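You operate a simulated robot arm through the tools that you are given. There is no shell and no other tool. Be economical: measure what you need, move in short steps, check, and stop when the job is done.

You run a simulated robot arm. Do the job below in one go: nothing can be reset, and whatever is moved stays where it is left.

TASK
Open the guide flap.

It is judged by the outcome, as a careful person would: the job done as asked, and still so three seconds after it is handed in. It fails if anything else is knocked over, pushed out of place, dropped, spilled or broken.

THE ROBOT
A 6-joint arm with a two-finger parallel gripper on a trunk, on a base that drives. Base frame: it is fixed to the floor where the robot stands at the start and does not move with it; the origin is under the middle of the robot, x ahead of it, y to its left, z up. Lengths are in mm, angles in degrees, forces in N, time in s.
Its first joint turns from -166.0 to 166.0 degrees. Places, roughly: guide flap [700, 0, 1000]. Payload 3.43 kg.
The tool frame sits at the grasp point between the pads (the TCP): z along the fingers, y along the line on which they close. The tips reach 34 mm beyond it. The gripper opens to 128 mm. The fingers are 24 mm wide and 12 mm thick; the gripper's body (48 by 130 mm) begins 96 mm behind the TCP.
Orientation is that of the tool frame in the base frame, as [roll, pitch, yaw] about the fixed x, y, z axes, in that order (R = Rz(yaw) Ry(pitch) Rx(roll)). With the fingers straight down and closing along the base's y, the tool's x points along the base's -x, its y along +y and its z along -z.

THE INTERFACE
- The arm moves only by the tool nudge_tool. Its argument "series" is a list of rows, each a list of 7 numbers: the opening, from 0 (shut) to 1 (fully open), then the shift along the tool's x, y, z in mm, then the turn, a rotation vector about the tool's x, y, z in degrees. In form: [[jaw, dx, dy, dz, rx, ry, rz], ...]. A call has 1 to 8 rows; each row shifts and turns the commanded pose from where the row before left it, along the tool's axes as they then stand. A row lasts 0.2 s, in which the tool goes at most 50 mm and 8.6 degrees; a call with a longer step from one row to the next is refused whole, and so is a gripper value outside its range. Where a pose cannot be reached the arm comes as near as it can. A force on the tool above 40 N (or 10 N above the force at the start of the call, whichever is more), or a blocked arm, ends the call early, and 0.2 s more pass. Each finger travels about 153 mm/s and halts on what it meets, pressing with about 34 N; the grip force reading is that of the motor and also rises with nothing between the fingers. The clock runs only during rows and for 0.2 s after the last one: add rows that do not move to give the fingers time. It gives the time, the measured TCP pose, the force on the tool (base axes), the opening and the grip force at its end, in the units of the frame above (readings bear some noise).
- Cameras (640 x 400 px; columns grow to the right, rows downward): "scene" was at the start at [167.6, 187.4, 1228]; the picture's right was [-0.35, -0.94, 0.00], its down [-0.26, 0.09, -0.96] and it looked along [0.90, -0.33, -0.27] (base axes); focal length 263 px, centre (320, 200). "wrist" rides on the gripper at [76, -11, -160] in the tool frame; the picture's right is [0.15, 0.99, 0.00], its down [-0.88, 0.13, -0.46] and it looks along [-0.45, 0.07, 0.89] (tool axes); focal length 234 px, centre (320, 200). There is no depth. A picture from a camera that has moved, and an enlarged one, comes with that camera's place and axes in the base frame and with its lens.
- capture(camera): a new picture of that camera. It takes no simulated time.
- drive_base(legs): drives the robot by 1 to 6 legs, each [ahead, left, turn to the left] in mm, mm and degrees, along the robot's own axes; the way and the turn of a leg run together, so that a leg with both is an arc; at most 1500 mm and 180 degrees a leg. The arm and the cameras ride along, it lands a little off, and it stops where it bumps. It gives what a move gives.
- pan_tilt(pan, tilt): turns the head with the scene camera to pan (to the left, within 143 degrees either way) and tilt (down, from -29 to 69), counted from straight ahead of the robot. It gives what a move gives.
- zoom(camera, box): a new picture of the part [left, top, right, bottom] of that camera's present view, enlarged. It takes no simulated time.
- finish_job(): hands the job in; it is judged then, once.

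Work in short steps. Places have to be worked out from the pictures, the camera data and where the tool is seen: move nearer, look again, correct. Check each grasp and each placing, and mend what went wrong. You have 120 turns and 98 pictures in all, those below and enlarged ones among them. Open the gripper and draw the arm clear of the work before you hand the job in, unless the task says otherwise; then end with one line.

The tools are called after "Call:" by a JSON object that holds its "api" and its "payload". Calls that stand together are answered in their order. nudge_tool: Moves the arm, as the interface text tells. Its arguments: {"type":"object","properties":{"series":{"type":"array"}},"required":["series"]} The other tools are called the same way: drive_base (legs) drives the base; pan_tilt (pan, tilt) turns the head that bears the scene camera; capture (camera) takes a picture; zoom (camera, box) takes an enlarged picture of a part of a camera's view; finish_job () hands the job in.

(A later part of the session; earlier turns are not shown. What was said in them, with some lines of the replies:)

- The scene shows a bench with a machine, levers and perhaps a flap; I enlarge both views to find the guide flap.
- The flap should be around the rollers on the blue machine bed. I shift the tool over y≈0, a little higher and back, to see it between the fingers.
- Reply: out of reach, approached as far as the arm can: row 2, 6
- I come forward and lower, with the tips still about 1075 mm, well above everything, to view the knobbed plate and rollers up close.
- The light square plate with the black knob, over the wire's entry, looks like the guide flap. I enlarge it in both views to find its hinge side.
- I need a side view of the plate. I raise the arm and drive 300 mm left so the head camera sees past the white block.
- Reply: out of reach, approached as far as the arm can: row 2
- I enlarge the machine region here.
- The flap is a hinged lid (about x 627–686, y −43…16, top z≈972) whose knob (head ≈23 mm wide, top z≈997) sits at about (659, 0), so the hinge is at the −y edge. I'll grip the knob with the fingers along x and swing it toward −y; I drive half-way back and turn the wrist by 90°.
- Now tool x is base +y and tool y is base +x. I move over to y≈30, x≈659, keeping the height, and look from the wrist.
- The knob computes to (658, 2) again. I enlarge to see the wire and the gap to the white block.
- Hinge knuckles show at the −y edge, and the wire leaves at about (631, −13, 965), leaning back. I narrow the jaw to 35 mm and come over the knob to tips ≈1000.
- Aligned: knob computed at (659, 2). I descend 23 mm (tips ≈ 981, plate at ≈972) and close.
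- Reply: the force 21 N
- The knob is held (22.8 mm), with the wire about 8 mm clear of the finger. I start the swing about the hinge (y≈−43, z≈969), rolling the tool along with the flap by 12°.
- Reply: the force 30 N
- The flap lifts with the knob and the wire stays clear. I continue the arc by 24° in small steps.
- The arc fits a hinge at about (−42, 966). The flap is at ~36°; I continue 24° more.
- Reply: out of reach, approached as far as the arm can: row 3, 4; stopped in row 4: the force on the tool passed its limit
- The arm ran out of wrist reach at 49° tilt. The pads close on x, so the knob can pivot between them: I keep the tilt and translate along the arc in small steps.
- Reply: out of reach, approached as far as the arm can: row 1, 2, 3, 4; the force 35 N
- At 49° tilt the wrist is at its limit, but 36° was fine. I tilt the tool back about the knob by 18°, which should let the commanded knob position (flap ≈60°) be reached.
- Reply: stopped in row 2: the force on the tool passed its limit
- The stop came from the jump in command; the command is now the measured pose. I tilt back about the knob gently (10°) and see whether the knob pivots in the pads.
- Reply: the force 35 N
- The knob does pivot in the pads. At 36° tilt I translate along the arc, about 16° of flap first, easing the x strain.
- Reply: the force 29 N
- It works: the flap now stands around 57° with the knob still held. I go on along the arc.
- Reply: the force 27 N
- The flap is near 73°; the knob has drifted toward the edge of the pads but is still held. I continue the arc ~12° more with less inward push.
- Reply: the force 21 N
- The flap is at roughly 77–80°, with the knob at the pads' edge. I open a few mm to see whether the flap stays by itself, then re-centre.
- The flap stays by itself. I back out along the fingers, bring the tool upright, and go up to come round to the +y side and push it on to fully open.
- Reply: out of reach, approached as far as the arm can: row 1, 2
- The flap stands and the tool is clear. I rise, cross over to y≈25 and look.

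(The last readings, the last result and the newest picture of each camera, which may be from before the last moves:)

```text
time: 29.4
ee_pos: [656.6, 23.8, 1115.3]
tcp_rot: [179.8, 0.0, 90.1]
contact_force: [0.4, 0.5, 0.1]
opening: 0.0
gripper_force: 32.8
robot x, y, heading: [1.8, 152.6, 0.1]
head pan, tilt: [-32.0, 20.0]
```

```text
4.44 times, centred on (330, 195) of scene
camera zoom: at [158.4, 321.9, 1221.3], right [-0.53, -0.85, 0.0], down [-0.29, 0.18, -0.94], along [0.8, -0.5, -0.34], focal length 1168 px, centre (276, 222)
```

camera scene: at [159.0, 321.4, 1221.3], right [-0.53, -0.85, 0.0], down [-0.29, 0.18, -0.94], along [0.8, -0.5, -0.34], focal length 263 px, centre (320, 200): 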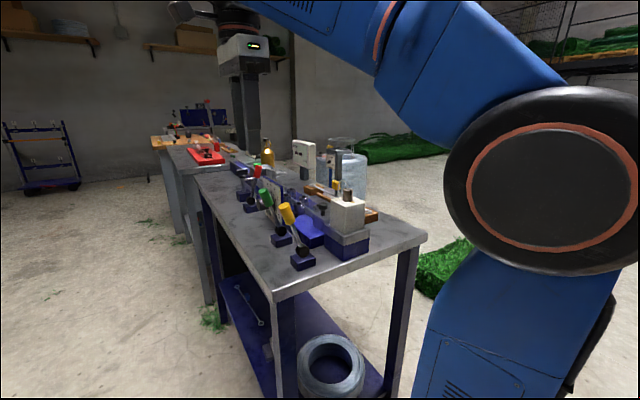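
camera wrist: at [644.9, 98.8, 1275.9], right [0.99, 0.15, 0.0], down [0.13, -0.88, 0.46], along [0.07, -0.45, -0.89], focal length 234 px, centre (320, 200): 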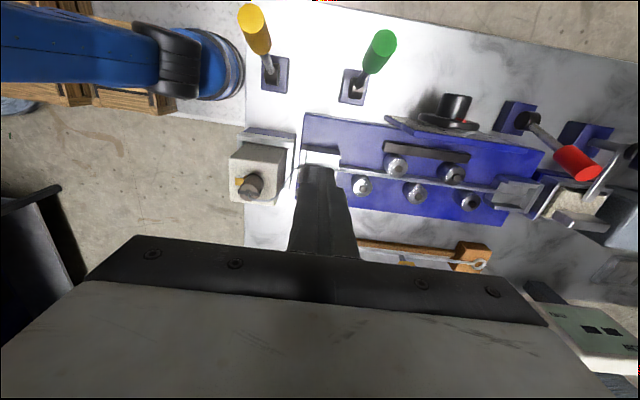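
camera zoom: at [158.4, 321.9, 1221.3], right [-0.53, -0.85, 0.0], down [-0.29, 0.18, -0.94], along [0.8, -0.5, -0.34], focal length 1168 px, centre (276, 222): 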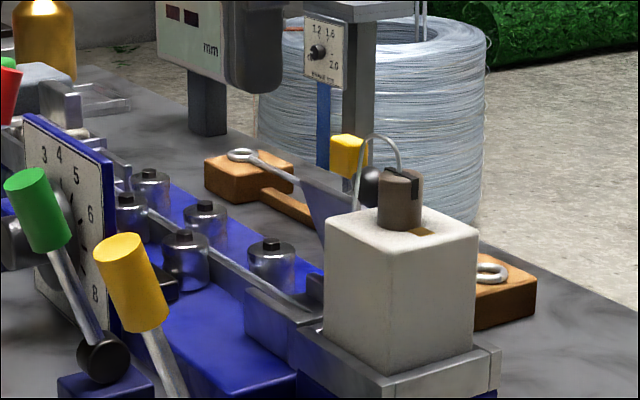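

I descend beside the flap's inner face (tips ≈1002) and push toward −y in small steps.

Call:
{"api": "nudge_tool", "payload": {"series": [[0, 0, 2, 40, 0, 0, 0], [0, 0, 1, 38, 0, 0, 0], [0, -15, 0, 0, 0, 0, 0], [0, -12, 0, 0, 0, 0, 0], [0, -8, 0, 0, 0, 0, 0], [0, -8, 0, 0, 0, 0, 0], [0, 0, 0, 0, 0, 0, 0]]}}

Call:
{"api": "zoom", "payload": {"camera": "scene", "box": [270, 150, 390, 240]}}

Call:
{"api": "zoom", "payload": {"camera": "wrist", "box": [220, 100, 420, 250]}}

```text
time: 31.0
ee_pos: [661.1, -17.1, 1037.3]
tcp_rot: [179.7, 0.1, 90.0]
contact_force: [-0.1, -0.6, -0.1]
opening: 0.0
gripper_force: 32.9
robot x, y, heading: [-1.5, 151.7, 0.0]
head pan, tilt: [-32.0, 20.0]
```

```text
4.44 times, centred on (330, 195) of scene
camera zoom: at [158.4, 321.9, 1221.3], right [-0.53, -0.85, 0.0], down [-0.29, 0.18, -0.94], along [0.8, -0.5, -0.34], focal length 1168 px, centre (276, 222)
```

zoom: 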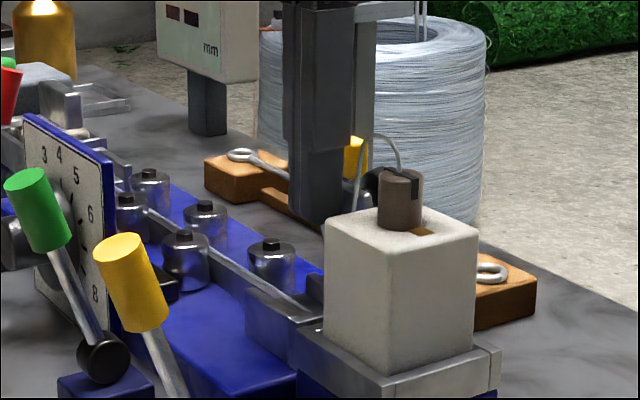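

```text
2.67 times, centred on (320, 175) of wrist
camera zoom: at [649.4, 56.8, 1196.7], right [0.99, 0.15, 0.0], down [0.13, -0.88, 0.46], along [0.07, -0.45, -0.89], focal length 624 px, centre (320, 267)
```

zoom: 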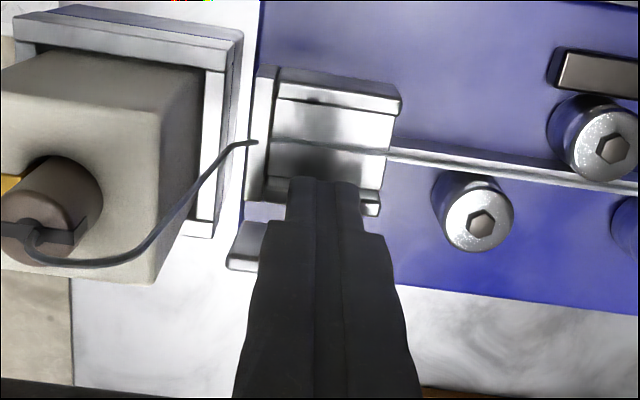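

No contact yet at y −17. I push on in 4 mm steps.

Call:
{"api": "nudge_tool", "payload": {"series": [[0, -4, 0, 0, 0, 0, 0], [0, -4, 0, 0, 0, 0, 0], [0, -4, 0, 0, 0, 0, 0], [0, -4, 0, 0, 0, 0, 0], [0, 0, 0, 0, 0, 0, 0]]}}

Call:
{"api": "zoom", "payload": {"camera": "scene", "box": [290, 160, 370, 220]}}

Call:
{"api": "zoom", "payload": {"camera": "wrist", "box": [220, 100, 420, 250]}}

```text
time: 32.2
ee_pos: [661.0, -34.2, 1036.4]
tcp_rot: [179.7, 0.0, 90.1]
contact_force: [0.8, -0.4, 0.3]
opening: 0.0
gripper_force: 33.0
robot x, y, heading: [1.1, 153.1, -0.2]
head pan, tilt: [-32.0, 20.0]
```

```text
6.67 times, centred on (330, 190) of scene
camera zoom: at [158.4, 321.9, 1221.3], right [-0.53, -0.85, 0.0], down [-0.29, 0.18, -0.94], along [0.8, -0.5, -0.34], focal length 1752 px, centre (253, 267)
```

zoom: 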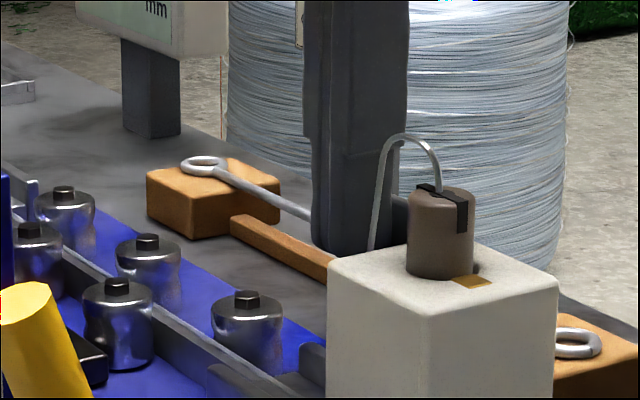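

```text
2.67 times, centred on (320, 175) of wrist
camera zoom: at [649.1, 40.1, 1196.3], right [0.99, 0.15, 0.0], down [0.13, -0.88, 0.46], along [0.07, -0.45, -0.89], focal length 624 px, centre (320, 267)
```

zoom: 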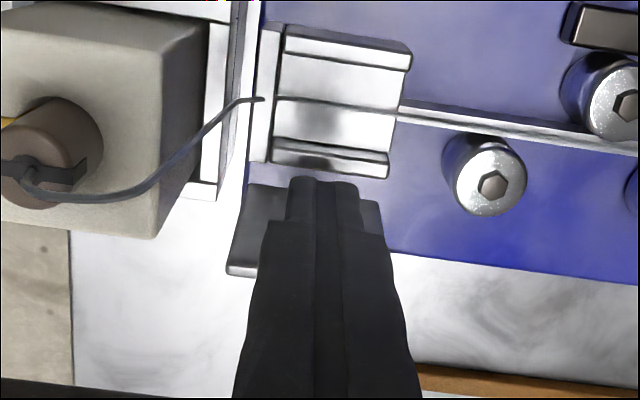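

From the plate's corners, the flap runs from (−43, 975) to about (−54, 1021), i.e. about 100° open, and rests without contact. I push gently a bit further to check that it's at its end stop.

Call:
{"api": "nudge_tool", "payload": {"series": [[0, -3, 0, 0, 0, 0, 0], [0, -3, 0, 0, 0, 0, 0], [0, -3, 0, 0, 0, 0, 0], [0, -3, 0, 0, 0, 0, 0], [0, 0, 0, 0, 0, 0, 0]]}}

Call:
{"api": "zoom", "payload": {"camera": "wrist", "box": [220, 100, 420, 250]}}

```text
time: 32.8
ee_pos: [661.3, -35.3, 1036.5]
tcp_rot: [179.8, -0.4, 90.4]
contact_force: [-0.9, 13.8, 2.6]
opening: 0.0
gripper_force: 33.0
robot x, y, heading: [-0.2, 155.0, 0.4]
head pan, tilt: [-32.0, 20.0]
stopped in row 3: the force on the tool passed its limit (the readings are from after the stop); the commanded pose is now the measured one
```

```text
2.67 times, centred on (320, 175) of wrist
camera zoom: at [649.0, 37.6, 1196.9], right [0.99, 0.15, 0.0], down [0.13, -0.88, 0.45], along [0.07, -0.44, -0.89], focal length 624 px, centre (320, 267)
```

zoom: 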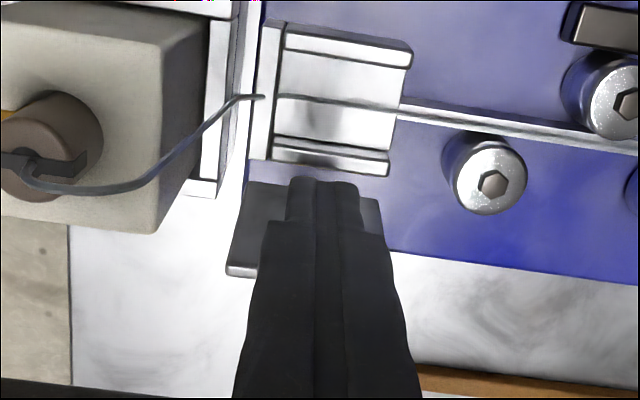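

The flap met a hard stop, so it is fully open. I draw back, rise, and open the gripper clear of the work.

Call:
{"api": "nudge_tool", "payload": {"series": [[0, 20, 0, 0, 0, 0, 0], [0, 15, 0, 0, 0, 0, 0], [0, 0, 0, -45, 0, 0, 0], [0, 0, 0, -45, 0, 0, 0], [0, 40, 0, -20, 0, 0, 0], [0.5, 40, 0, 0, 0, 0, 0], [1, 40, 0, 0, 0, 0, 0], [1, 0, 0, 0, 0, 0, 0]]}}

Call:
{"api": "capture", "payload": {"camera": "wrist"}}

Call:
{"api": "zoom", "payload": {"camera": "scene", "box": [220, 140, 390, 260]}}

```text
time: 34.6
ee_pos: [660.8, 118.6, 1146.3]
tcp_rot: [179.8, -0.3, 90.3]
contact_force: [0.1, 0.0, 0.1]
opening: 128.1
gripper_force: 0.0
robot x, y, heading: [-1.4, 152.5, 0.3]
head pan, tilt: [-32.0, 20.0]
```

```text
51 pictures are left
camera wrist: at [648.4, 191.4, 1307.6], right [0.99, 0.15, 0.0], down [0.13, -0.88, 0.45], along [0.07, -0.45, -0.89], focal length 234 px, centre (320, 200)
```

wrist: 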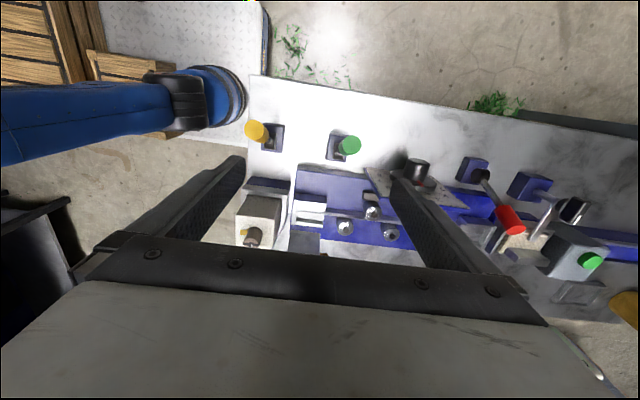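

```text
3.33 times, centred on (305, 200) of scene
camera zoom: at [158.2, 322.6, 1221.3], right [-0.53, -0.85, 0.0], down [-0.29, 0.18, -0.94], along [0.8, -0.5, -0.34], focal length 876 px, centre (370, 200)
```

zoom: 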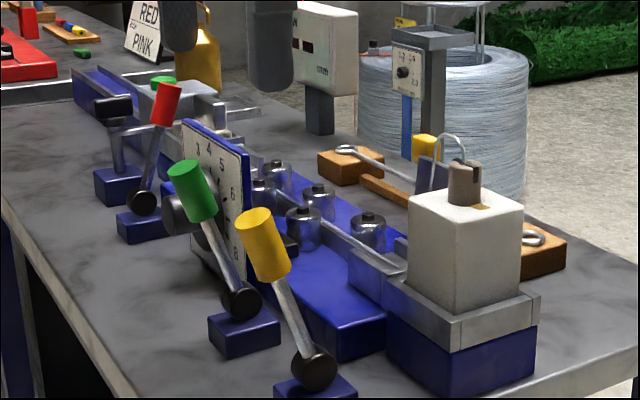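

The flap stands open on its own at the stop, everything else is in place, and the gripper is open and clear. I hand the job in.

Call:
{"api": "finish_job", "payload": {}}

```text
The job is handed in.
```

The guide flap is open: it stands at its end stop, about 100° from closed, and stays there without being held. From the pictures, nothing else was moved.
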